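You operate a simulated robot arm through the tools that you are given. There is no shell and no other tool. Be economical: measure what you need, move in short steps, check, and stop when the job is done.

You are at the controls of a simulated robot arm. One attempt, no reset.

JOB
Switch off, swap the green lamp cap for the white one, then switch on.
Fine: the green cap goes into the empty pocket of the rack.

It is judged by the outcome, as a careful person would: the job done as asked, and still so three seconds after it is handed in. It fails if anything else is knocked over, pushed out of place, dropped, spilled or broken. Lids that push on must go on centred and level and be pressed home; caps that screw on are set level and turned clockwise until they are tight.

ROBOT AND FRAMES
A 6-joint arm with a two-finger parallel gripper, fixed in place. Base frame: the origin is at the foot of the arm, x ahead of it, y to its left, z up; the work surface is at about z = 0.004. Readings come in m, rad, newtons and seconds.
With the tool pointing down near the work surface it reaches from about 0.18 to 0.46 m from the base axis. Its first joint turns from -1.222 to 1.222 rad. Payload 1.9 kg.
The tool frame sits at the grasp point between the pads (the TCP): z along the fingers, y along the line on which they close. The tips reach 0.023 m beyond it. Largest opening 0.094 m; finger width 0.038, thickness 0.01; the body of the gripper, 0.054 by 0.096 m, starts 0.039 m behind the TCP.
Orientation is that of the tool frame in the base frame, as a unit quaternion [x, y, z, w]. With the fingers straight down and closing along the base's y, the tool's x points along the base's -x, its y along +y and its z along -z.

CONTROLS
- The arm moves only by the tool servo_tool. Its arguments are lists of equal length, an entry for each row: "translation": the shift along the base's x, y, z in units of 30 mm (1.0 is 30 mm), a list of three; "rotation": the turn, a rotation vector about the base's x, y, z in units of 5 degrees (1.0 is 5 degrees), a list of three; "fingers": the gripper command, from -1 (shut) to 1 (fully open), values between in proportion. In form: {"translation": [[dx, dy, dz], ...], "rotation": [[wx, wy, wz], ...], "fingers": [fingers, ...]}. A call has 1 to 8 rows; each row shifts and turns the commanded pose from where the row before left it. A call with a number of a shift or a turn outside -1 to 1 is refused whole. Each row takes 0.2 s and may step no farther than 0.05 m and 0.15 rad from the row before; otherwise, or with a gripper value out of range, the whole call is refused. Where a pose cannot be reached the arm comes as near as it can. A force on the tool above 70 N (or 10 N above the force at the start of the call, whichever is more), or a blocked arm, ends the call early, and 0.2 s more pass. The fingers move at their own pace (about 0.108 m/s each) and stop on an object; they squeeze with about 24 N. The grip force told is the motor's: it shows also when the fingers shut on nothing. Time passes only in rows, and 0.2 s behind the last, so rows that do not move let the fingers close. The reply holds the time, the measured pose of the TCP, the force on the tool along the base axes, the opening and the grip force, in the units named above and with some noise.
- Cameras (640 x 400 px; columns grow to the right, rows downward): "scene" is fixed at [0.0536, 0.3028, 0.4424]; the picture's right is [-0.82, -0.58, 0.00], its down [-0.27, 0.39, -0.88] and it looks along [0.51, -0.72, -0.47] (base axes); focal length 244 px, centre (320, 200). "wrist" rides on the gripper at [0.086, 0.016, -0.074] in the tool frame; the picture's right is [-0.18, 0.98, 0.00], its down [-0.58, -0.11, -0.81] and it looks along [-0.79, -0.15, 0.59] (tool axes); focal length 243 px, centre (320, 200). There is no depth. A picture from a camera that has moved, and an enlarged one, comes with that camera's place and axes in the base frame and with its lens. The place of the scene camera against the robot may be out by one fixed shift of up to 0.012 m in any direction.
- capture(camera): a new picture of that camera. The clock stands still meanwhile.
- zoom(camera, box): a new picture of the part [left, top, right, bottom] of that camera's present view, enlarged. The clock stands still meanwhile.
- job_done(): hands the job in; it is judged then, once.

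Work in short steps. Places have to be worked out from the pictures, the camera data and where the tool is seen: move nearer, look again, correct. Check each grasp and each placing, and mend what went wrong. You have 120 turns and 64 pictures in all, those below and enlarged ones among them. Open the gripper and draw the arm clear of the work before you hand the job in, unless the task says otherwise; then end with one line.

The tools are called after "Call:" by a JSON object that holds its "method" and its "body". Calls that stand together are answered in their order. servo_tool: Moves the arm, as the interface text tells. Its arguments: {"type":"object","properties":{"translation":{"type":"array"},"rotation":{"type":"array"},"fingers":{"type":"array"}},"required":["translation","rotation","fingers"]} The other tools are called the same way: capture (camera) takes a picture; zoom (camera, box) takes an enlarged picture of a part of a camera's view; job_done () hands the job in.

At the start:

```text
clock: 0.0
ee_pos: [0.249, -0.031, 0.3198]
tool_rot: [0.0, 1.0, -0.001, 0.0]
contact_force: [0.3, 0.1, 0.5]
gripper_width: 0.094
grasp_force: 0.1
```

scene: 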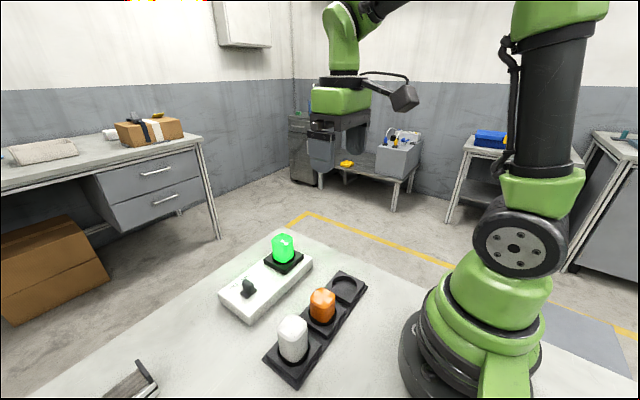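
wrist: 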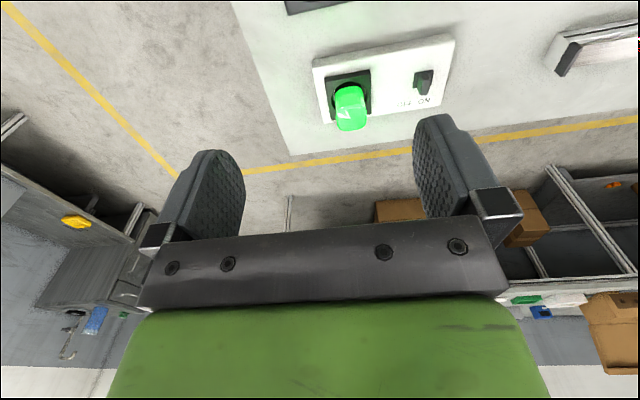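

I'll look closer at the panel and the rack first.

Call:
{"method": "zoom", "body": {"camera": "scene", "box": [200, 220, 400, 390]}}

Call:
{"method": "zoom", "body": {"camera": "wrist", "box": [300, 20, 480, 140]}}

```text
2.35 times, centred on (300, 305) of scene
camera zoom: at [0.0536, 0.3028, 0.4424], right [-0.82, -0.58, 0.0], down [-0.27, 0.39, -0.88], along [0.51, -0.72, -0.47], focal length 574 px, centre (367, -47)
```

zoom: 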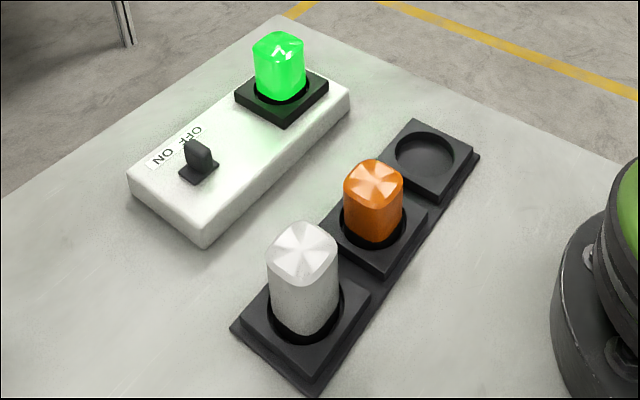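

```text
3.33 times, centred on (390, 80) of wrist
camera zoom: at [0.1608, -0.0161, 0.3941], right [0.18, 0.98, 0.0], down [0.58, -0.11, 0.81], along [0.79, -0.15, -0.59], focal length 809 px, centre (87, 600)
```

zoom: 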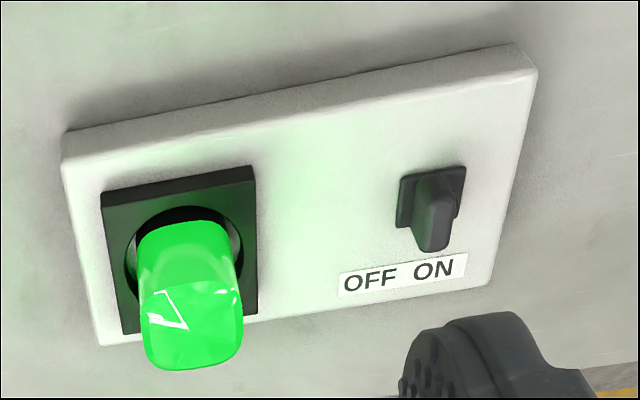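

The panel lies along y near x≈0.385, with the lamp at y≈-0.015 and the switch at y≈0.098. The rack is near x≈0.233. I'll move toward the switch for a closer look.

Call:
{"method": "servo_tool", "body": {"translation": [[0.5, 0.85, -0.9], [0.5, 0.85, -0.9], [0.5, 0.85, -0.9], [0.5, 0.85, -0.9], [0.5, 0.85, -0.9]], "rotation": [[0, 0, 0], [0, 0, 0], [0, 0, 0], [0, 0, 0], [0, 0, 0]], "fingers": [1, 1, 1, 1, 1]}}

Call:
{"method": "capture", "body": {"camera": "wrist"}}

```text
clock: 1.2
ee_pos: [0.3261, 0.097, 0.1849]
tool_rot: [0.001, 1.0, 0.001, 0.001]
contact_force: [0.3, -0.7, 0.7]
gripper_width: 0.0942
grasp_force: 0.1
```

```text
59 pictures are left
camera wrist: at [0.2365, 0.1125, 0.2586], right [0.19, 0.98, 0.0], down [0.58, -0.11, 0.81], along [0.79, -0.15, -0.59], focal length 243 px, centre (320, 200)
```

wrist: 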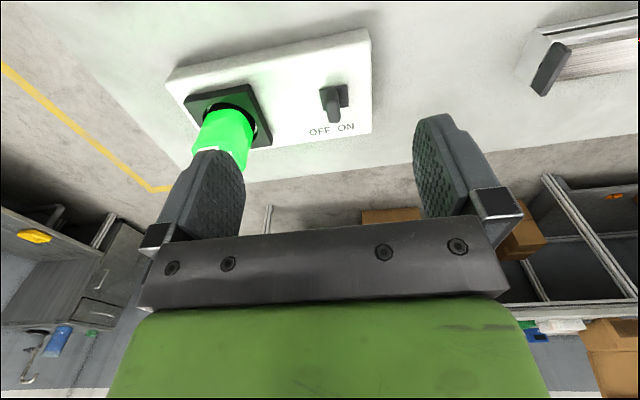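

Call:
{"method": "zoom", "body": {"camera": "wrist", "box": [160, 20, 400, 180]}}

Call:
{"method": "zoom", "body": {"camera": "scene", "box": [215, 260, 305, 325]}}

```text
2.50 times, centred on (280, 100) of wrist
camera zoom: at [0.2365, 0.1125, 0.2586], right [0.19, 0.98, 0.0], down [0.58, -0.11, 0.81], along [0.79, -0.15, -0.59], focal length 606 px, centre (420, 450)
```

zoom: 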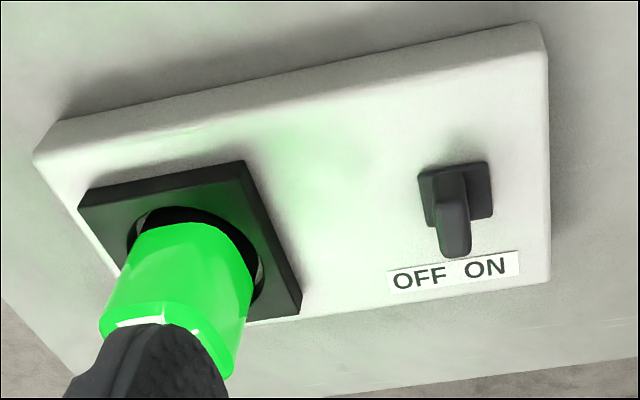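

```text
6.15 times, centred on (260, 292) of scene
camera zoom: at [0.0536, 0.3028, 0.4424], right [-0.82, -0.58, 0.0], down [-0.27, 0.39, -0.88], along [0.51, -0.72, -0.47], focal length 1502 px, centre (689, -369)
```

zoom: 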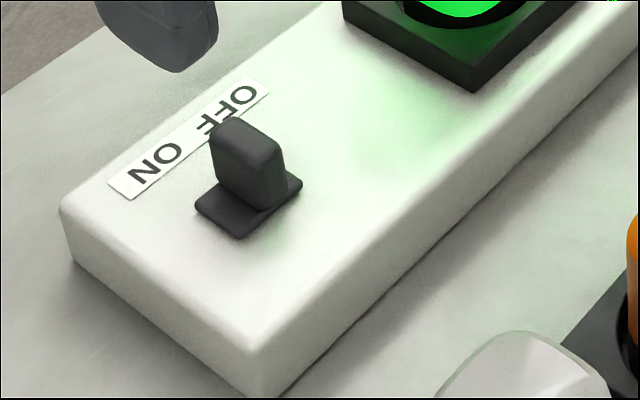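

Both views put the switch at about (0.368, 0.101) and the lamp at about (0.3685, -0.009). I'll go lower to see how the switch works.

Call:
{"method": "servo_tool", "body": {"translation": [[0, 0, -0.8], [0, 0, -0.8], [0, 0, -0.8]], "rotation": [[0, 0, 0], [0, 0, 0], [0, 0, 0]], "fingers": [1, 1, 1]}}

Call:
{"method": "zoom", "body": {"camera": "wrist", "box": [260, 90, 404, 180]}}

```text
clock: 2.0
ee_pos: [0.3254, 0.0952, 0.1147]
tool_rot: [0.001, 1.0, 0.002, 0.001]
contact_force: [0.0, 0.4, -0.7]
gripper_width: 0.0942
grasp_force: 0.0
```

```text
4.44 times, centred on (332, 135) of wrist
camera zoom: at [0.2366, 0.1106, 0.1878], right [0.19, 0.98, 0.0], down [0.58, -0.11, 0.81], along [0.79, -0.15, -0.59], focal length 1078 px, centre (267, 489)
```

zoom: 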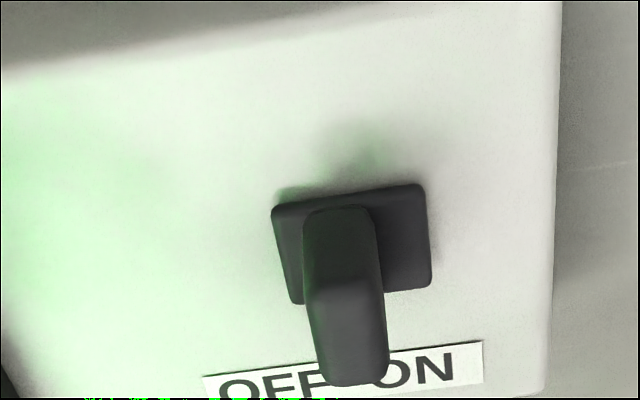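

The lever looks upright and slightly offset, so I can't tell yet whether it tilts or slides. I'll zoom in tighter from both cameras.

Call:
{"method": "zoom", "body": {"camera": "scene", "box": [232, 270, 272, 298]}}

Call:
{"method": "capture", "body": {"camera": "wrist"}}

```text
14.29 times, centred on (252, 284) of scene
camera zoom: at [0.0536, 0.3028, 0.4424], right [-0.82, -0.58, 0.0], down [-0.27, 0.39, -0.88], along [0.51, -0.72, -0.47], focal length 3487 px, centre (1291, -1000)
```

zoom: 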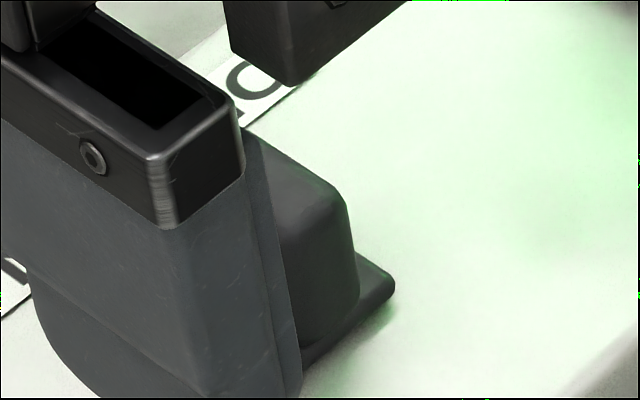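

```text
54 pictures are left
camera wrist: at [0.2366, 0.1106, 0.1878], right [0.19, 0.98, 0.0], down [0.58, -0.11, 0.81], along [0.79, -0.15, -0.59], focal length 243 px, centre (320, 200)
```

wrist: 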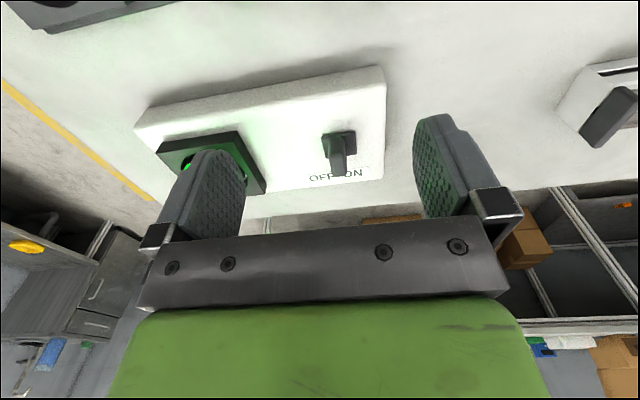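

The lever top is at z≈0.059, centred near (0.367, 0.100), with its plate at z≈0.040. I'll shut the fingers, move to the +y (ON) side of it and go down.

Call:
{"method": "servo_tool", "body": {"translation": [[0.7, 0.6, 0], [0.7, 0.56, 0], [0, 0, 0], [0, 0, -0.5], [0, 0, -0.5], [0, 0, -0.5]], "rotation": [[0, 0, 0], [0, 0, 0], [0, 0, 0], [0, 0, 0], [0, 0, 0], [0, 0, 0]], "fingers": [-1, -1, -1, -1, -1, -1]}}

Call:
{"method": "capture", "body": {"camera": "wrist"}}

Call:
{"method": "zoom", "body": {"camera": "scene", "box": [210, 220, 310, 290]}}

```text
clock: 3.4
ee_pos: [0.3657, 0.1311, 0.0674]
tool_rot: [0.002, 1.0, 0.001, 0.001]
contact_force: [-0.3, 0.0, 0.0]
gripper_width: 0.0
grasp_force: 24.3
```

```text
53 pictures are left
camera wrist: at [0.2776, 0.146, 0.1423], right [0.19, 0.98, 0.0], down [0.58, -0.11, 0.81], along [0.79, -0.15, -0.59], focal length 243 px, centre (320, 200)
```

wrist: 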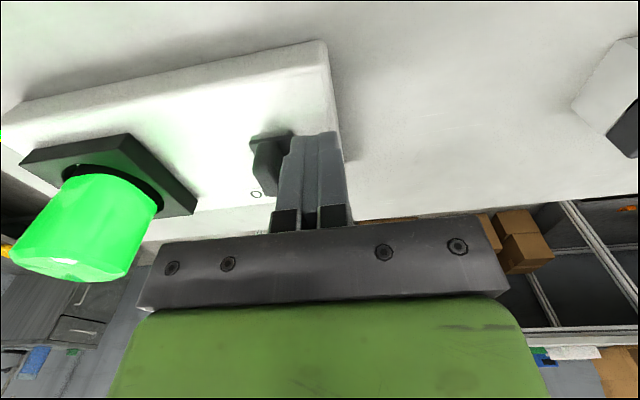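

```text
5.71 times, centred on (260, 255) of scene
camera zoom: at [0.0536, 0.3028, 0.4424], right [-0.82, -0.58, 0.0], down [-0.27, 0.39, -0.88], along [0.51, -0.72, -0.47], focal length 1395 px, centre (663, -114)
```

zoom: 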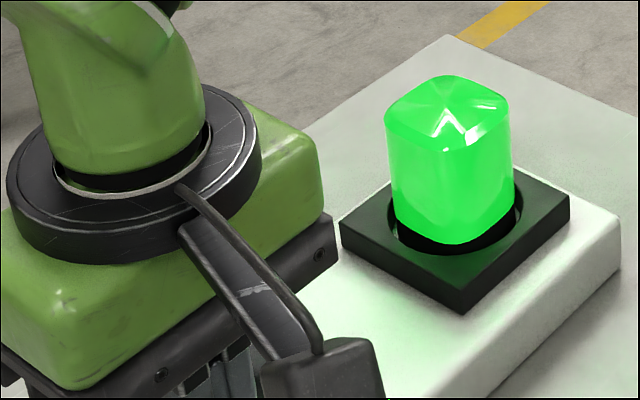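

Not touching yet: about 12 mm to the lever. I'll push toward -y in small steps and watch the force.

Call:
{"method": "servo_tool", "body": {"translation": [[0, -0.25, 0], [0, -0.17, 0], [0, -0.1, 0]], "rotation": [[0, 0, 0], [0, 0, 0], [0, 0, 0]], "fingers": [-1, -1, -1]}}

Call:
{"method": "servo_tool", "body": {"translation": [[0, -0.07, 0], [0, -0.07, 0]], "rotation": [[0, 0, 0], [0, 0, 0]], "fingers": [-1, -1]}}

Call:
{"method": "capture", "body": {"camera": "wrist"}}

```text
clock: 4.2
ee_pos: [0.3651, 0.1146, 0.0686]
tool_rot: [0.0, 1.0, 0.001, 0.001]
contact_force: [0.4, 0.7, 0.2]
gripper_width: 0.0002
grasp_force: 24.3
```

```text
clock: 4.8
ee_pos: [0.3657, 0.1114, 0.0673]
tool_rot: [0.0, 1.0, 0.0, 0.0]
contact_force: [-0.4, 0.7, -0.7]
gripper_width: 0.0001
grasp_force: 24.1
```

```text
51 pictures are left
camera wrist: at [0.2774, 0.1265, 0.1422], right [0.18, 0.98, 0.0], down [0.58, -0.11, 0.81], along [0.79, -0.15, -0.59], focal length 243 px, centre (320, 200)
```

wrist: 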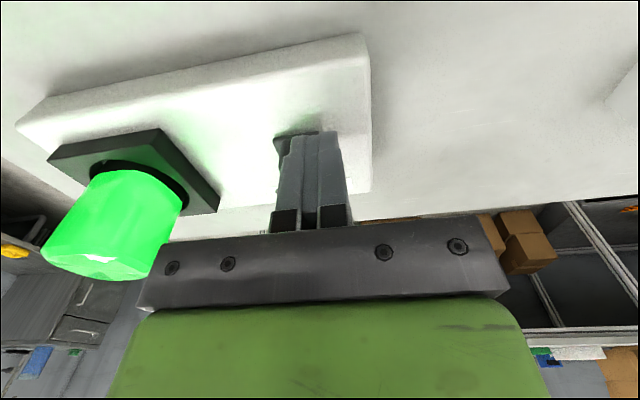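

Little force so far and the lamp is still lit, so I'll keep going in small steps.

Call:
{"method": "servo_tool", "body": {"translation": [[0, -0.1, 0], [0, -0.1, 0]], "rotation": [[0, 0, 0], [0, 0, 0]], "fingers": [-1, -1]}}

Call:
{"method": "servo_tool", "body": {"translation": [[0, -0.1, 0], [0, 0, 0]], "rotation": [[0, 0, 0], [0, 0, 0]], "fingers": [-1, -1]}}

Call:
{"method": "capture", "body": {"camera": "wrist"}}

```text
clock: 5.4
ee_pos: [0.3659, 0.1043, 0.0674]
tool_rot: [-0.001, 1.0, 0.0, 0.001]
contact_force: [-0.2, 1.0, 0.3]
gripper_width: 0.0002
grasp_force: 24.5
```

```text
clock: 6.0
ee_pos: [0.3659, 0.1004, 0.0663]
tool_rot: [0.0, 1.0, 0.001, 0.0]
contact_force: [-0.1, -0.1, -0.3]
gripper_width: 0.0002
grasp_force: 23.8
```

```text
50 pictures are left
camera wrist: at [0.2773, 0.1171, 0.1414], right [0.18, 0.98, 0.0], down [0.58, -0.11, 0.81], along [0.79, -0.15, -0.59], focal length 243 px, centre (320, 200)
```

wrist: 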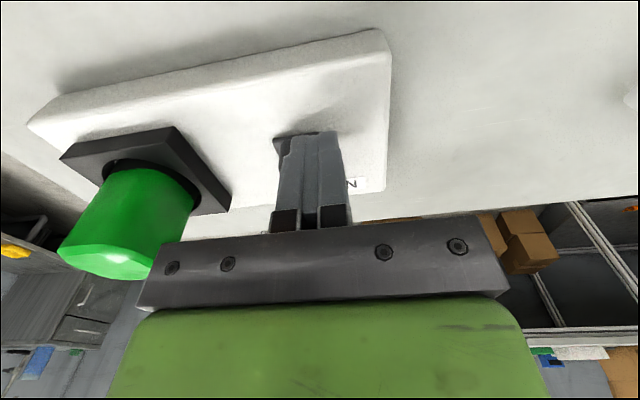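

The lamp is now off. I'll back off toward +y, lift, and move out to look over the lamp and switch.

Call:
{"method": "servo_tool", "body": {"translation": [[0, 0.3, 0], [0, 0, 0.8], [0, 0, 0.9], [0, 0, 0.9], [-0.6, -0.9, 0.5], [-0.6, -0.9, 0]], "rotation": [[0, 0, 0], [0, 0, 0], [0, 0, 0], [0, 0, 0], [0, 0, 0], [0, 0, 0]], "fingers": [-1, -1, -1, -1, 1, 1]}}

Call:
{"method": "capture", "body": {"camera": "wrist"}}

Call:
{"method": "zoom", "body": {"camera": "scene", "box": [200, 220, 400, 390]}}

```text
clock: 7.4
ee_pos: [0.3297, 0.0554, 0.1621]
tool_rot: [0.0, 1.0, 0.0, 0.0]
contact_force: [-0.4, -0.5, -0.3]
gripper_width: 0.0937
grasp_force: 0.0
```

```text
49 pictures are left
camera wrist: at [0.2416, 0.0719, 0.2362], right [0.18, 0.98, 0.0], down [0.58, -0.11, 0.81], along [0.79, -0.15, -0.59], focal length 243 px, centre (320, 200)
```

wrist: 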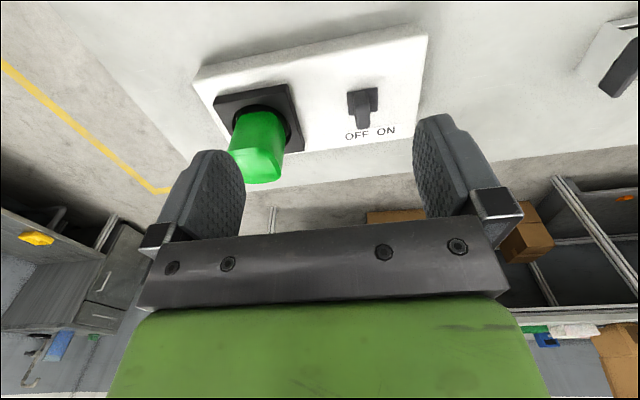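

```text
2.35 times, centred on (300, 305) of scene
camera zoom: at [0.0536, 0.3028, 0.4424], right [-0.82, -0.58, 0.0], down [-0.27, 0.39, -0.88], along [0.51, -0.72, -0.47], focal length 574 px, centre (367, -47)
```

zoom: 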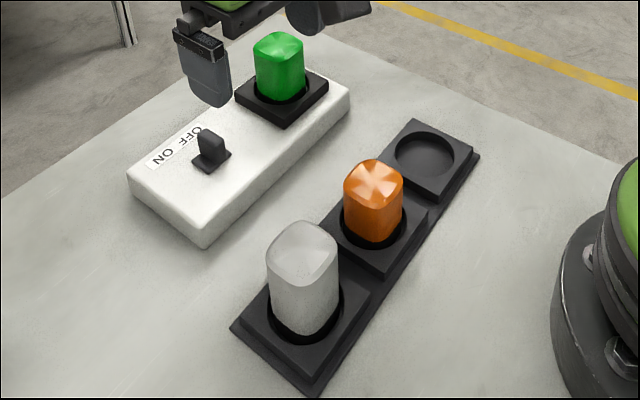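

It's a slide switch and it now sits at OFF. Next I'll measure the green cap.

Call:
{"method": "zoom", "body": {"camera": "wrist", "box": [190, 70, 334, 190]}}

Call:
{"method": "zoom", "body": {"camera": "scene", "box": [255, 225, 311, 275]}}

```text
3.33 times, centred on (262, 130) of wrist
camera zoom: at [0.2416, 0.0719, 0.2362], right [0.18, 0.98, 0.0], down [0.58, -0.11, 0.81], along [0.79, -0.15, -0.59], focal length 809 px, centre (513, 433)
```

zoom: 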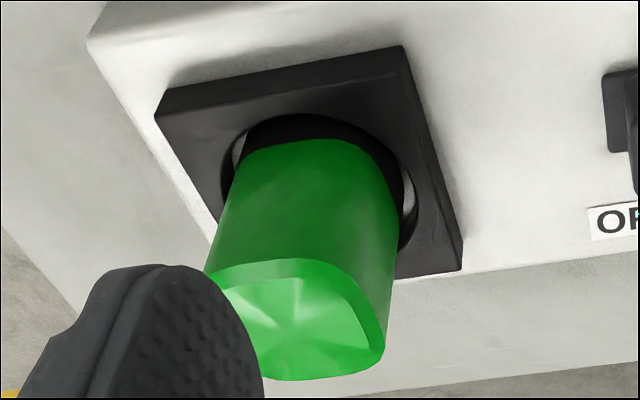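

```text
8.00 times, centred on (283, 250) of scene
camera zoom: at [0.0536, 0.3028, 0.4424], right [-0.82, -0.58, 0.0], down [-0.27, 0.39, -0.88], along [0.51, -0.72, -0.47], focal length 1953 px, centre (616, -200)
```

zoom: 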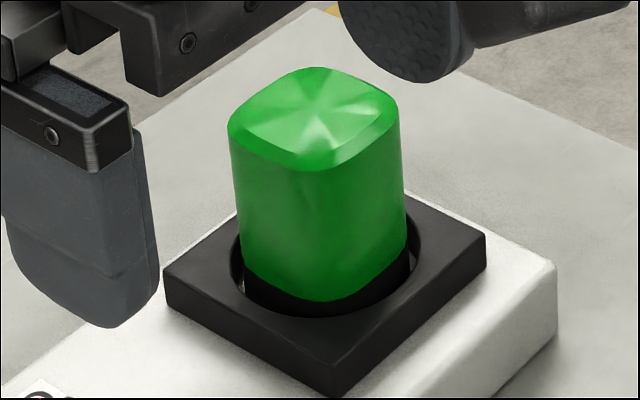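

I'll move in front of and above the green cap so I can see it between the fingers.

Call:
{"method": "servo_tool", "body": {"translation": [[0, -0.7, 0.1], [0, -0.7, 0], [0, -0.7, 0]], "rotation": [[0, 0, 0], [0, 0, 0], [0, 0, 0]], "fingers": [1, 1, 1]}}

Call:
{"method": "zoom", "body": {"camera": "wrist", "box": [240, 60, 432, 180]}}

```text
clock: 8.2
ee_pos: [0.3299, -0.0076, 0.1636]
tool_rot: [0.0, 1.0, 0.0, -0.001]
contact_force: [0.3, 0.3, -0.2]
gripper_width: 0.094
grasp_force: 0.0
```

```text
3.33 times, centred on (336, 120) of wrist
camera zoom: at [0.2419, 0.0083, 0.2379], right [0.18, 0.98, 0.0], down [0.58, -0.11, 0.81], along [0.79, -0.15, -0.59], focal length 809 px, centre (267, 467)
```

zoom: 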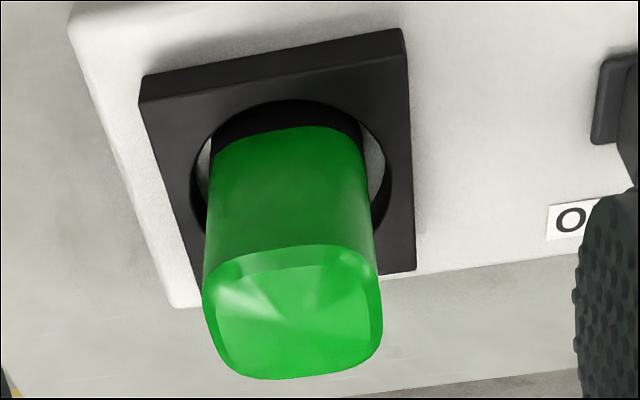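

The cap is aligned with the base axes, centred near (0.375, -0.0115), about 44 mm wide with its top at z≈0.092. I'll move above it and go part of the way down to check.

Call:
{"method": "servo_tool", "body": {"translation": [[0.75, -0.07, 0], [0.72, -0.06, 0], [0, 0, -0.8], [0, 0, -0.6]], "rotation": [[0, 0, 0], [0, 0, 0], [0, 0, 0], [0, 0, 0]], "fingers": [1, 1, 1, 1]}}

Call:
{"method": "capture", "body": {"camera": "wrist"}}

Call:
{"method": "zoom", "body": {"camera": "scene", "box": [230, 200, 326, 280]}}

```text
clock: 9.2
ee_pos: [0.3745, -0.0093, 0.1233]
tool_rot: [0.0, 1.0, 0.001, 0.0]
contact_force: [0.2, -0.5, -0.2]
gripper_width: 0.0938
grasp_force: 0.1
```

```text
44 pictures are left
camera wrist: at [0.2878, 0.0056, 0.1954], right [0.18, 0.98, 0.0], down [0.58, -0.11, 0.81], along [0.79, -0.15, -0.59], focal length 243 px, centre (320, 200)
```

wrist: 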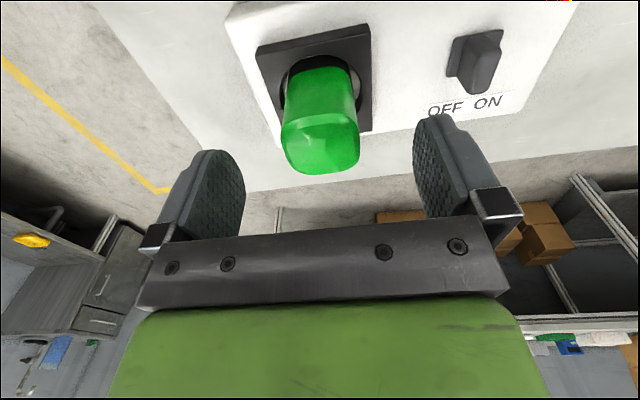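

```text
5.00 times, centred on (278, 240) of scene
camera zoom: at [0.0536, 0.3028, 0.4424], right [-0.82, -0.58, 0.0], down [-0.27, 0.39, -0.88], along [0.51, -0.72, -0.47], focal length 1220 px, centre (530, 0)
```

zoom: 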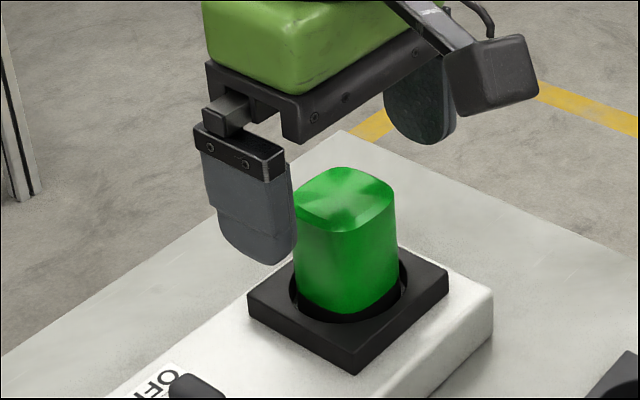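

The refined cap centre is (0.377, -0.011). I'll shift slightly, go down to z≈0.080 and close.

Call:
{"method": "servo_tool", "body": {"translation": [[0.06, -0.06, -0.5], [0, 0, -0.5], [0, 0, -0.45], [0, 0, 0], [0, 0, 0], [0, 0, 0]], "rotation": [[0, 0, 0], [0, 0, 0], [0, 0, 0], [0, 0, 0], [0, 0, 0], [0, 0, 0]], "fingers": [1, 1, 1, 1, -1, -1]}}

Call:
{"method": "capture", "body": {"camera": "wrist"}}

Call:
{"method": "zoom", "body": {"camera": "scene", "box": [230, 200, 326, 280]}}

```text
clock: 10.6
ee_pos: [0.3772, -0.0121, 0.078]
tool_rot: [0.0, 1.0, 0.0, 0.001]
contact_force: [0.6, 0.3, -0.1]
gripper_width: 0.0479
grasp_force: 24.0
```

```text
42 pictures are left
camera wrist: at [0.2889, 0.0037, 0.1523], right [0.18, 0.98, 0.0], down [0.58, -0.11, 0.81], along [0.79, -0.15, -0.59], focal length 243 px, centre (320, 200)
```

wrist: 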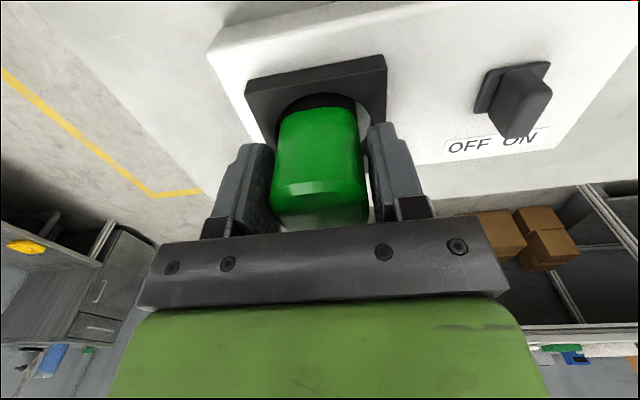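

```text
5.00 times, centred on (278, 240) of scene
camera zoom: at [0.0536, 0.3028, 0.4424], right [-0.82, -0.58, 0.0], down [-0.27, 0.39, -0.88], along [0.51, -0.72, -0.47], focal length 1220 px, centre (530, 0)
```

zoom: 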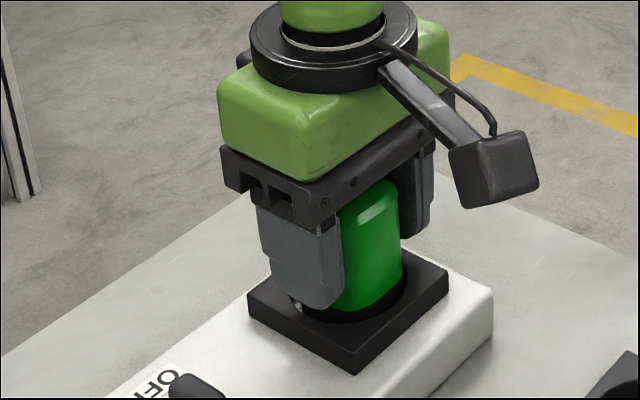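

It's gripped at 48 mm. I'll test with a small upward pull to learn whether it's a push-fit or threaded.

Call:
{"method": "servo_tool", "body": {"translation": [[0, 0, 0.05], [0, 0, 0.05]], "rotation": [[0, 0, 0], [0, 0, 0]], "fingers": [-1, -1]}}

```text
clock: 11.2
ee_pos: [0.3767, -0.0119, 0.0815]
tool_rot: [0.0, 1.0, 0.0, 0.001]
contact_force: [1.3, 0.3, -0.7]
gripper_width: 0.0481
grasp_force: 23.7
```

Almost no resistance, so I'll lift a bit more and look.

Call:
{"method": "servo_tool", "body": {"translation": [[0, 0, 0.2], [0, 0, 0.2]], "rotation": [[0, 0, 0], [0, 0, 0]], "fingers": [-1, -1]}}

Call:
{"method": "zoom", "body": {"camera": "scene", "box": [230, 200, 326, 280]}}

```text
clock: 11.8
ee_pos: [0.3764, -0.0126, 0.0936]
tool_rot: [0.0, 1.0, 0.0, 0.0]
contact_force: [-0.2, -0.7, -1.3]
gripper_width: 0.0484
grasp_force: 24.0
```

```text
5.00 times, centred on (278, 240) of scene
camera zoom: at [0.0536, 0.3028, 0.4424], right [-0.82, -0.58, 0.0], down [-0.27, 0.39, -0.88], along [0.51, -0.72, -0.47], focal length 1220 px, centre (530, 0)
```

zoom: 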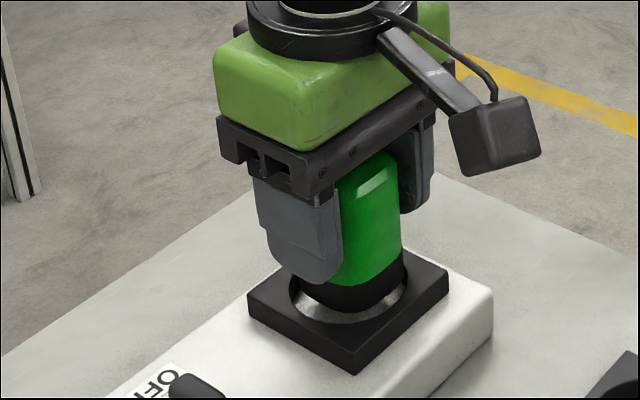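

The cap lifts straight out: it's a plug-in with a black skirt. I'll lift it clear and carry it over the empty pocket near (0.223, -0.042).

Call:
{"method": "servo_tool", "body": {"translation": [[0, 0, 0.9], [0, 0, 0.9], [0, 0, 0.9], [-1, -0.2, 0.2], [-1, -0.2, 0], [-1, -0.2, 0], [-1, -0.2, 0], [-1, -0.2, 0]], "rotation": [[0, 0, 0], [0, 0, 0], [0, 0, 0], [0, 0, 0], [0, 0, 0], [0, 0, 0], [0, 0, 0], [0, 0, 0]], "fingers": [-1, -1, -1, -1, -1, -1, -1, -1]}}

Call:
{"method": "capture", "body": {"camera": "wrist"}}

Call:
{"method": "capture", "body": {"camera": "scene"}}

```text
clock: 13.6
ee_pos: [0.2262, -0.0436, 0.1793]
tool_rot: [0.001, 1.0, 0.0, 0.001]
contact_force: [-0.1, 0.2, -0.6]
gripper_width: 0.0482
grasp_force: 24.3
```

```text
39 pictures are left
camera wrist: at [0.1373, -0.0272, 0.2538], right [0.19, 0.98, 0.0], down [0.58, -0.11, 0.81], along [0.79, -0.15, -0.59], focal length 243 px, centre (320, 200)
```

wrist: 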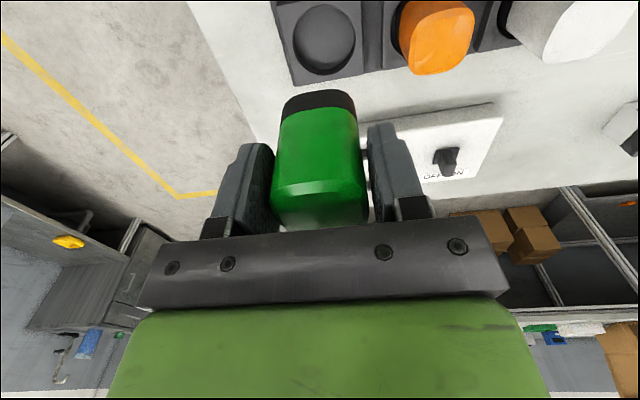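

```text
38 pictures are left
```

scene: 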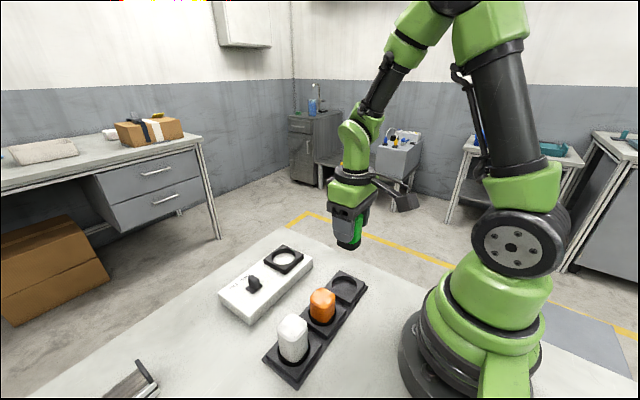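

I can see the pocket now, so I'll zoom in to pin down its centre.

Call:
{"method": "zoom", "body": {"camera": "wrist", "box": [260, 0, 420, 100]}}

Call:
{"method": "zoom", "body": {"camera": "scene", "box": [255, 255, 375, 390]}}

```text
4.00 times, centred on (340, 50) of wrist
camera zoom: at [0.1373, -0.0272, 0.2538], right [0.19, 0.98, 0.0], down [0.58, -0.11, 0.81], along [0.79, -0.15, -0.59], focal length 970 px, centre (240, 800)
```

zoom: 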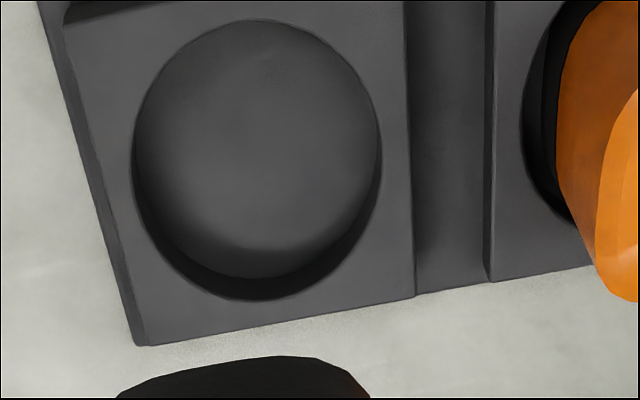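

```text
2.96 times, centred on (315, 322) of scene
camera zoom: at [0.0536, 0.3028, 0.4424], right [-0.82, -0.58, 0.0], down [-0.27, 0.39, -0.88], along [0.51, -0.72, -0.47], focal length 723 px, centre (335, -163)
```

zoom: 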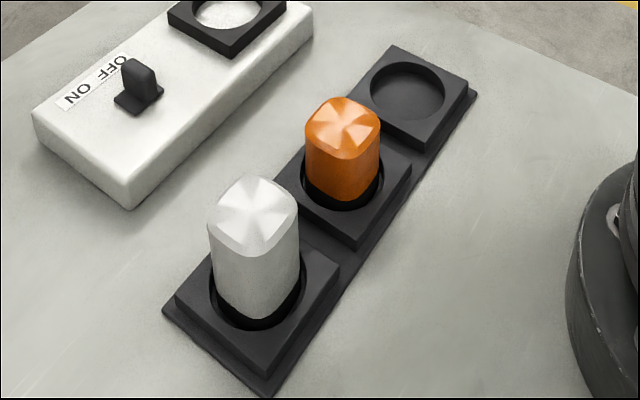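

Before lowering I need to know where the cap sits in the grip along x, so I'll zoom in on it.

Call:
{"method": "zoom", "body": {"camera": "wrist", "box": [224, 70, 416, 230]}}

Call:
{"method": "zoom", "body": {"camera": "scene", "box": [310, 160, 410, 260]}}

```text
2.50 times, centred on (320, 150) of wrist
camera zoom: at [0.1373, -0.0272, 0.2538], right [0.19, 0.98, 0.0], down [0.58, -0.11, 0.81], along [0.79, -0.15, -0.59], focal length 606 px, centre (320, 325)
```

zoom: 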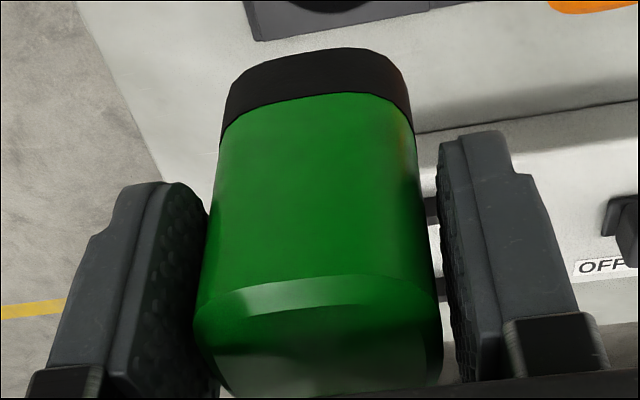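

```text
4.00 times, centred on (360, 210) of scene
camera zoom: at [0.0536, 0.3028, 0.4424], right [-0.82, -0.58, 0.0], down [-0.27, 0.39, -0.88], along [0.51, -0.72, -0.47], focal length 976 px, centre (160, 160)
```

zoom: 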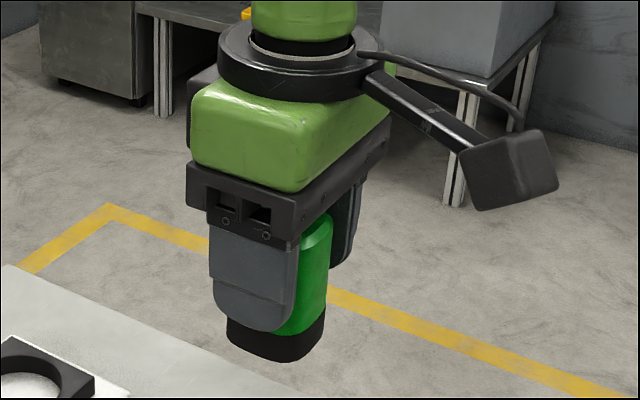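

From the scene view, the cap is centred in the grip to about 1 mm. Its top is ~19 mm above the TCP and its bottom ~41 mm below. The pocket centre is near (0.2205, -0.0395). I'll go partway down and re-measure.

Call:
{"method": "servo_tool", "body": {"translation": [[-0.17, 0.14, -0.6], [0, 0, -0.6], [0, 0, -0.5]], "rotation": [[0, 0, 0], [0, 0, 0], [0, 0, 0]], "fingers": [-1, -1, -1]}}

Call:
{"method": "zoom", "body": {"camera": "wrist", "box": [240, 0, 400, 120]}}

Call:
{"method": "zoom", "body": {"camera": "scene", "box": [290, 200, 390, 310]}}

```text
clock: 14.4
ee_pos: [0.2201, -0.037, 0.1292]
tool_rot: [0.0, 1.0, 0.0, 0.001]
contact_force: [0.0, 1.1, -0.9]
gripper_width: 0.0479
grasp_force: 23.9
```

```text
3.33 times, centred on (320, 60) of wrist
camera zoom: at [0.1331, -0.0215, 0.2026], right [0.18, 0.98, 0.0], down [0.58, -0.11, 0.81], along [0.79, -0.15, -0.59], focal length 809 px, centre (320, 667)
```

zoom: 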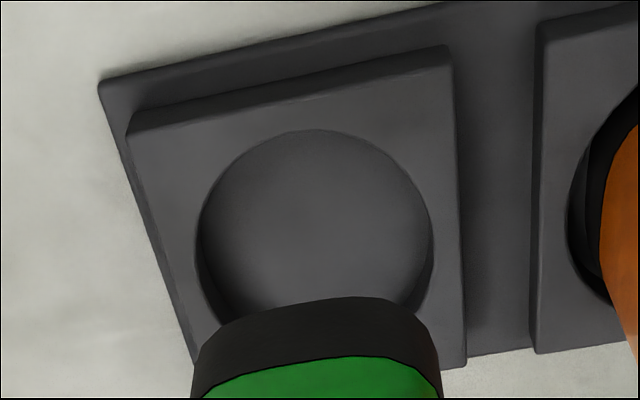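

```text
3.64 times, centred on (340, 255) of scene
camera zoom: at [0.0536, 0.3028, 0.4424], right [-0.82, -0.58, 0.0], down [-0.27, 0.39, -0.88], along [0.51, -0.72, -0.47], focal length 888 px, centre (247, 0)
```

zoom: 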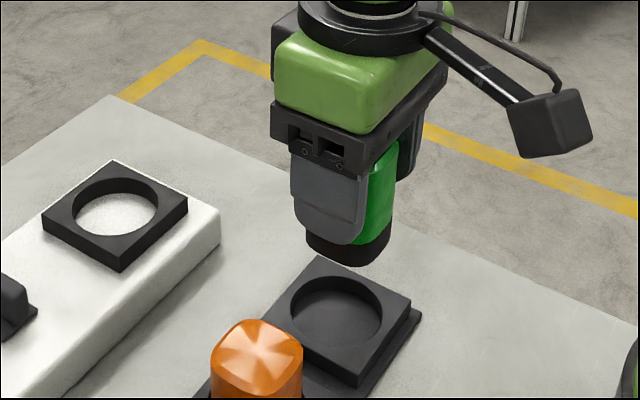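

The pocket centre works out to (0.222, -0.0395) with the rim at z≈0.02 and about 53 mm across. Seating should be at TCP z≈0.05, so I'll correct and descend to z≈0.07.

Call:
{"method": "servo_tool", "body": {"translation": [[0.07, -0.08, -0.4], [0, 0, -0.5], [0, 0, -0.5], [0, 0, -0.5]], "rotation": [[0, 0, 0], [0, 0, 0], [0, 0, 0], [0, 0, 0]], "fingers": [-1, -1, -1, -1]}}

Call:
{"method": "zoom", "body": {"camera": "scene", "box": [290, 220, 390, 320]}}

Call:
{"method": "capture", "body": {"camera": "wrist"}}

```text
clock: 15.4
ee_pos: [0.223, -0.0406, 0.0732]
tool_rot: [0.0, 1.0, 0.0, 0.0]
contact_force: [-0.3, 0.2, -0.2]
gripper_width: 0.0479
grasp_force: 24.4
```

```text
4.00 times, centred on (340, 270) of scene
camera zoom: at [0.0536, 0.3028, 0.4424], right [-0.82, -0.58, 0.0], down [-0.27, 0.39, -0.88], along [0.51, -0.72, -0.47], focal length 976 px, centre (240, -80)
```

zoom: 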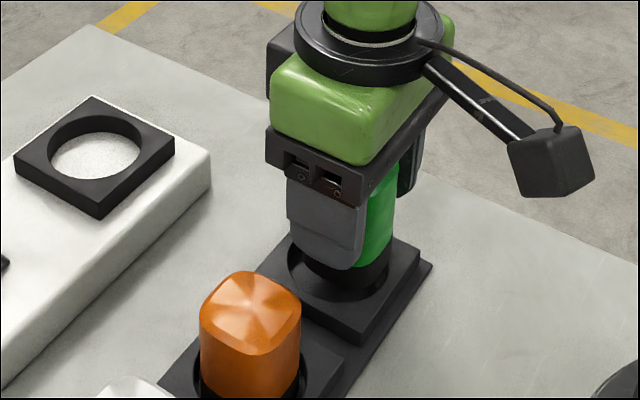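

```text
30 pictures are left
camera wrist: at [0.134, -0.0242, 0.1468], right [0.18, 0.98, 0.0], down [0.58, -0.11, 0.81], along [0.79, -0.15, -0.59], focal length 243 px, centre (320, 200)
```

wrist: 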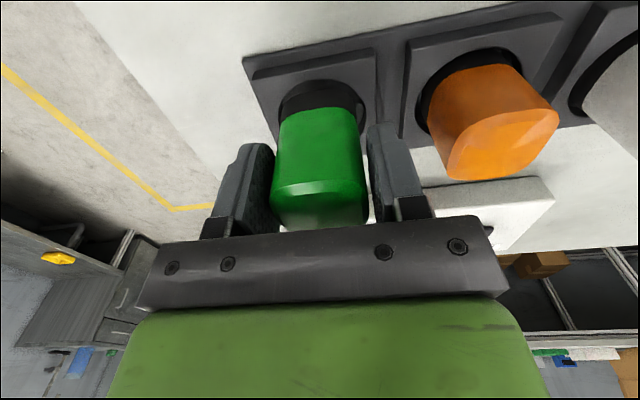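

I'll take a tighter zoom to check the skirt against the pocket before inserting.

Call:
{"method": "zoom", "body": {"camera": "scene", "box": [325, 264, 375, 304]}}

Call:
{"method": "zoom", "body": {"camera": "wrist", "box": [230, 30, 400, 130]}}

```text
10.00 times, centred on (350, 284) of scene
camera zoom: at [0.0536, 0.3028, 0.4424], right [-0.82, -0.58, 0.0], down [-0.27, 0.39, -0.88], along [0.51, -0.72, -0.47], focal length 2441 px, centre (20, -640)
```

zoom: 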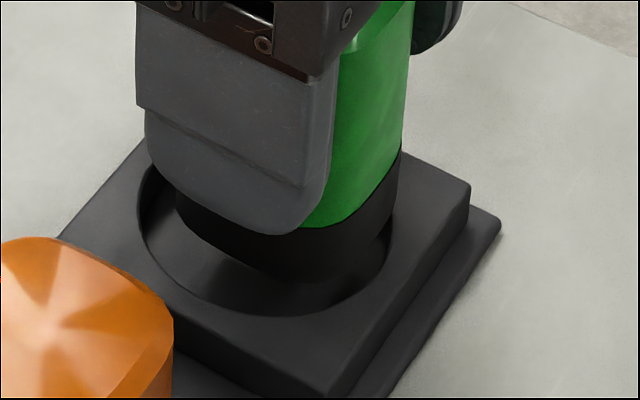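

```text
3.76 times, centred on (315, 80) of wrist
camera zoom: at [0.134, -0.0242, 0.1468], right [0.18, 0.98, 0.0], down [0.58, -0.11, 0.81], along [0.79, -0.15, -0.59], focal length 913 px, centre (339, 652)
```

zoom: 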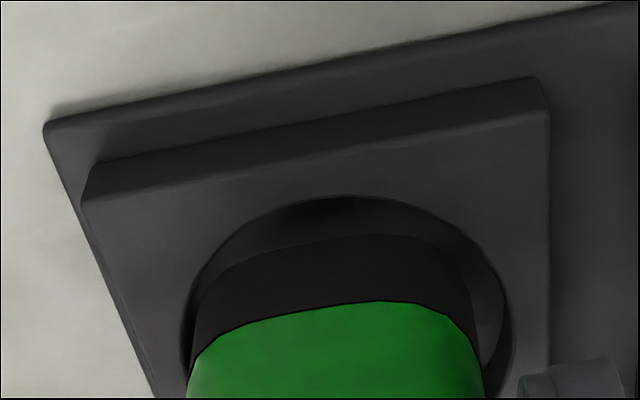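

Both views show the skirt about 4 mm toward -x and 2 mm toward -y of the pocket centre. I'll shift +x 3.5 mm, +y 1.5 mm and go down a bit.

Call:
{"method": "servo_tool", "body": {"translation": [[0.12, 0.05, 0], [0, 0, -0.2]], "rotation": [[0, 0, 0], [0, 0, 0]], "fingers": [-1, -1]}}

Call:
{"method": "zoom", "body": {"camera": "scene", "box": [325, 264, 375, 304]}}

Call:
{"method": "zoom", "body": {"camera": "wrist", "box": [230, 50, 400, 150]}}

```text
clock: 16.0
ee_pos: [0.2256, -0.0391, 0.0661]
tool_rot: [0.0, 1.0, 0.0, 0.0]
contact_force: [0.2, 0.5, -0.8]
gripper_width: 0.048
grasp_force: 23.9
```

```text
10.00 times, centred on (350, 284) of scene
camera zoom: at [0.0536, 0.3028, 0.4424], right [-0.82, -0.58, 0.0], down [-0.27, 0.39, -0.88], along [0.51, -0.72, -0.47], focal length 2441 px, centre (20, -640)
```

zoom: 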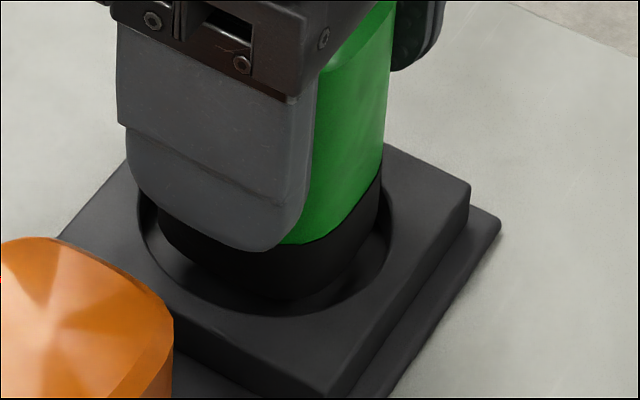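

```text
3.76 times, centred on (315, 100) of wrist
camera zoom: at [0.1374, -0.0228, 0.141], right [0.18, 0.98, 0.0], down [0.58, -0.11, 0.81], along [0.79, -0.15, -0.59], focal length 913 px, centre (339, 576)
```

zoom: 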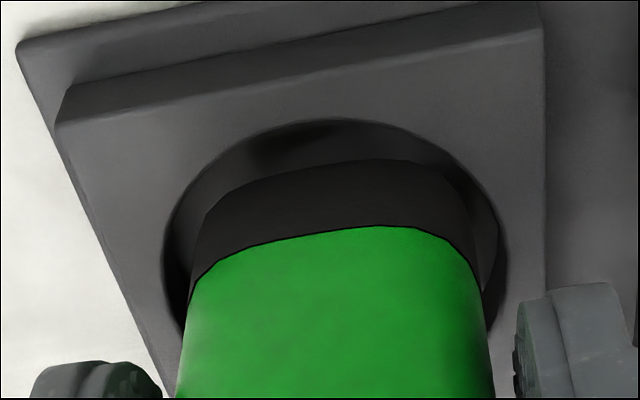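

It's well centred in both views now, so I'll descend gently toward the seat.

Call:
{"method": "servo_tool", "body": {"translation": [[0, 0, -0.15], [0, 0, -0.15], [0, 0, -0.1]], "rotation": [[0, 0, 0], [0, 0, 0], [0, 0, 0]], "fingers": [-1, -1, -1]}}

Call:
{"method": "servo_tool", "body": {"translation": [[0, 0, -0.07], [0, 0, -0.03]], "rotation": [[0, 0, 0], [0, 0, 0]], "fingers": [-1, -1]}}

Call:
{"method": "zoom", "body": {"camera": "scene", "box": [325, 264, 375, 304]}}

```text
clock: 16.8
ee_pos: [0.2257, -0.0386, 0.0537]
tool_rot: [0.0, 1.0, 0.0, -0.001]
contact_force: [-0.3, 0.3, -0.7]
gripper_width: 0.0482
grasp_force: 24.3
```

```text
clock: 17.4
ee_pos: [0.2254, -0.0385, 0.0513]
tool_rot: [0.002, 1.0, 0.001, 0.0]
contact_force: [-3.1, -3.6, 13.9]
gripper_width: 0.0478
grasp_force: 24.4
```

```text
10.00 times, centred on (350, 284) of scene
camera zoom: at [0.0535, 0.3028, 0.4424], right [-0.82, -0.58, 0.0], down [-0.27, 0.39, -0.88], along [0.51, -0.72, -0.47], focal length 2441 px, centre (20, -640)
```

zoom: 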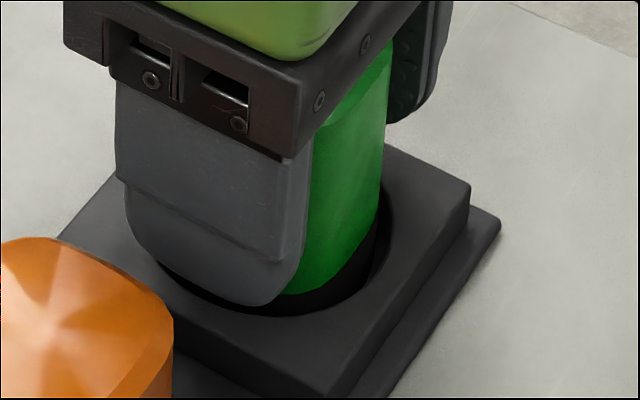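

It touched the floor at z≈0.051, as expected. I'll ease off 1 mm, open partway so as not to reach the orange cap, and lift.

Call:
{"method": "servo_tool", "body": {"translation": [[0, 0, 0.03], [0, 0, 0], [0, 0, 0.4], [0, 0, 0.9], [0, 0, 0.9], [0, 0, 0.7]], "rotation": [[0, 0, 0], [0, 0, 0], [0, 0, 0], [0, 0, 0], [0, 0, 0], [0, 0, 0]], "fingers": [0.4, 0.4, 0.4, 0.4, 0.6, 1]}}

Call:
{"method": "capture", "body": {"camera": "wrist"}}

Call:
{"method": "zoom", "body": {"camera": "scene", "box": [255, 255, 375, 390]}}

```text
clock: 18.8
ee_pos: [0.2264, -0.0405, 0.1397]
tool_rot: [0.0, 1.0, 0.0, 0.0]
contact_force: [-0.1, -0.4, -0.1]
gripper_width: 0.0941
grasp_force: 0.0
```

```text
24 pictures are left
camera wrist: at [0.1388, -0.0241, 0.2136], right [0.18, 0.98, 0.0], down [0.58, -0.11, 0.81], along [0.79, -0.15, -0.59], focal length 243 px, centre (320, 200)
```

wrist: 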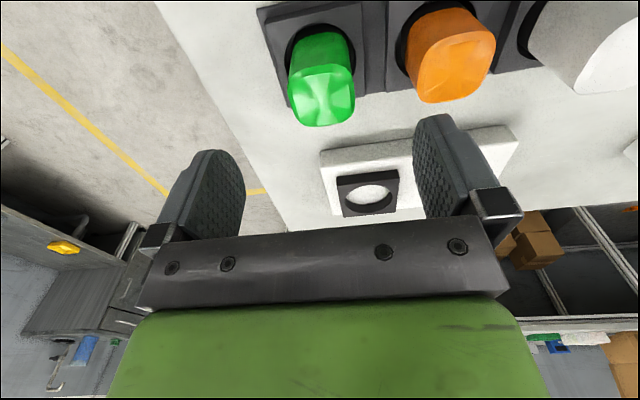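

```text
2.96 times, centred on (315, 322) of scene
camera zoom: at [0.0536, 0.3028, 0.4424], right [-0.82, -0.58, 0.0], down [-0.27, 0.39, -0.88], along [0.51, -0.72, -0.47], focal length 723 px, centre (335, -163)
```

zoom: 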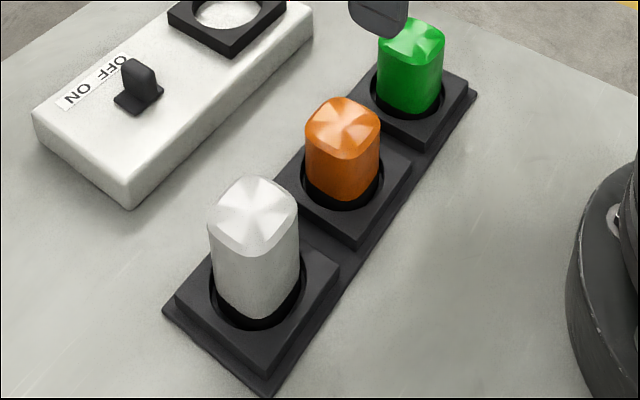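

The green cap sits level in its pocket. Now I'll go to the white cap, expected near (0.224, 0.138), and look from above.

Call:
{"method": "servo_tool", "body": {"translation": [[0, 0, 0.9], [0, 0.95, 0.2], [0, 0.95, 0], [0, 1, 0], [0, 1, 0], [0, 1, 0], [0, 1, 0]], "rotation": [[0, 0, 0], [0, 0, 0], [0, 0, 0], [0, 0, 0], [0, 0, 0], [0, 0, 0], [0, 0, 0]], "fingers": [1, 1, 1, 1, 1, 1, 1]}}

Call:
{"method": "zoom", "body": {"camera": "wrist", "box": [220, 0, 420, 140]}}

```text
clock: 20.4
ee_pos: [0.2245, 0.1385, 0.1712]
tool_rot: [0.001, 1.0, 0.0, 0.0]
contact_force: [0.2, 0.2, 0.6]
gripper_width: 0.0941
grasp_force: 0.0
```

```text
2.86 times, centred on (320, 70) of wrist
camera zoom: at [0.1367, 0.1541, 0.2459], right [0.19, 0.98, 0.0], down [0.58, -0.11, 0.81], along [0.79, -0.15, -0.59], focal length 693 px, centre (320, 571)
```

zoom: 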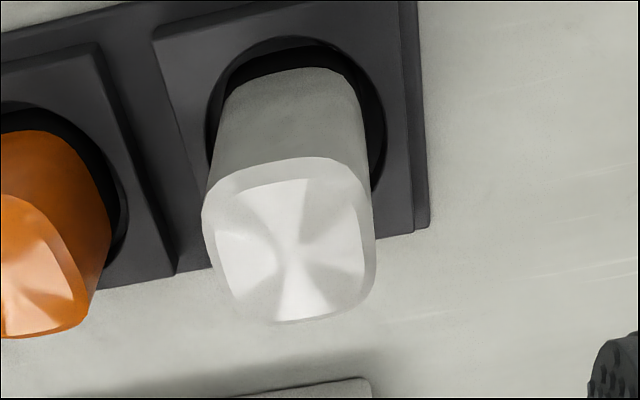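

The white cap is centred near (0.224, 0.130), aligned with the base axes, and its top is at z≈0.078. I'll narrow the opening so the orange cap stays clear, shift, and go partway down.

Call:
{"method": "servo_tool", "body": {"translation": [[0, -0.28, 0], [0, 0, -0.8], [0, 0, -0.8]], "rotation": [[0, 0, 0], [0, 0, 0], [0, 0, 0]], "fingers": [0.5, 0.5, 0.5]}}

Call:
{"method": "capture", "body": {"camera": "wrist"}}

Call:
{"method": "zoom", "body": {"camera": "scene", "box": [250, 260, 350, 390]}}

```text
clock: 21.2
ee_pos: [0.225, 0.1318, 0.1253]
tool_rot: [0.001, 1.0, 0.0, 0.0]
contact_force: [-0.5, 0.9, 0.1]
gripper_width: 0.0706
grasp_force: 0.0
```

```text
21 pictures are left
camera wrist: at [0.1364, 0.1465, 0.1982], right [0.18, 0.98, 0.0], down [0.58, -0.11, 0.81], along [0.79, -0.15, -0.59], focal length 243 px, centre (320, 200)
```

wrist: 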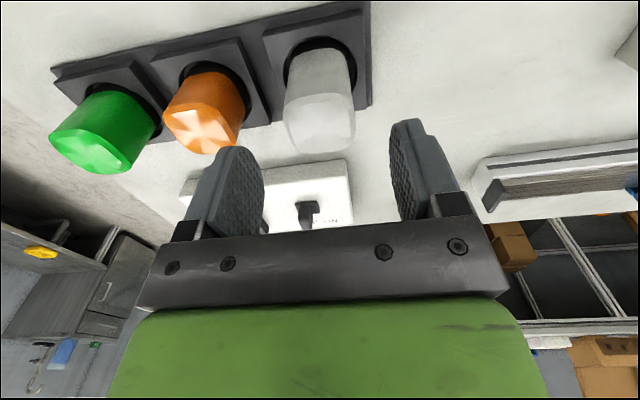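

```text
3.08 times, centred on (300, 325) of scene
camera zoom: at [0.0536, 0.3028, 0.4424], right [-0.82, -0.58, 0.0], down [-0.27, 0.39, -0.88], along [0.51, -0.72, -0.47], focal length 751 px, centre (382, -185)
```

zoom: 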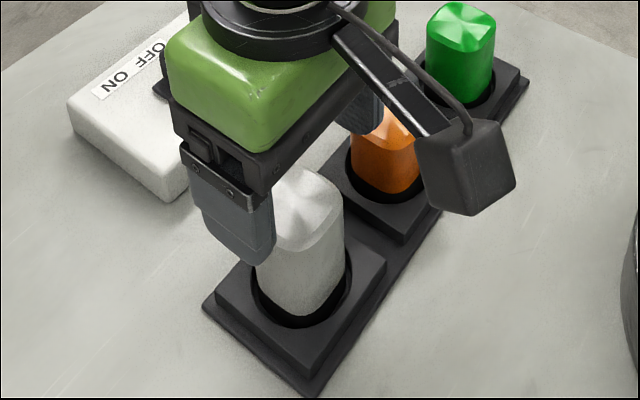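

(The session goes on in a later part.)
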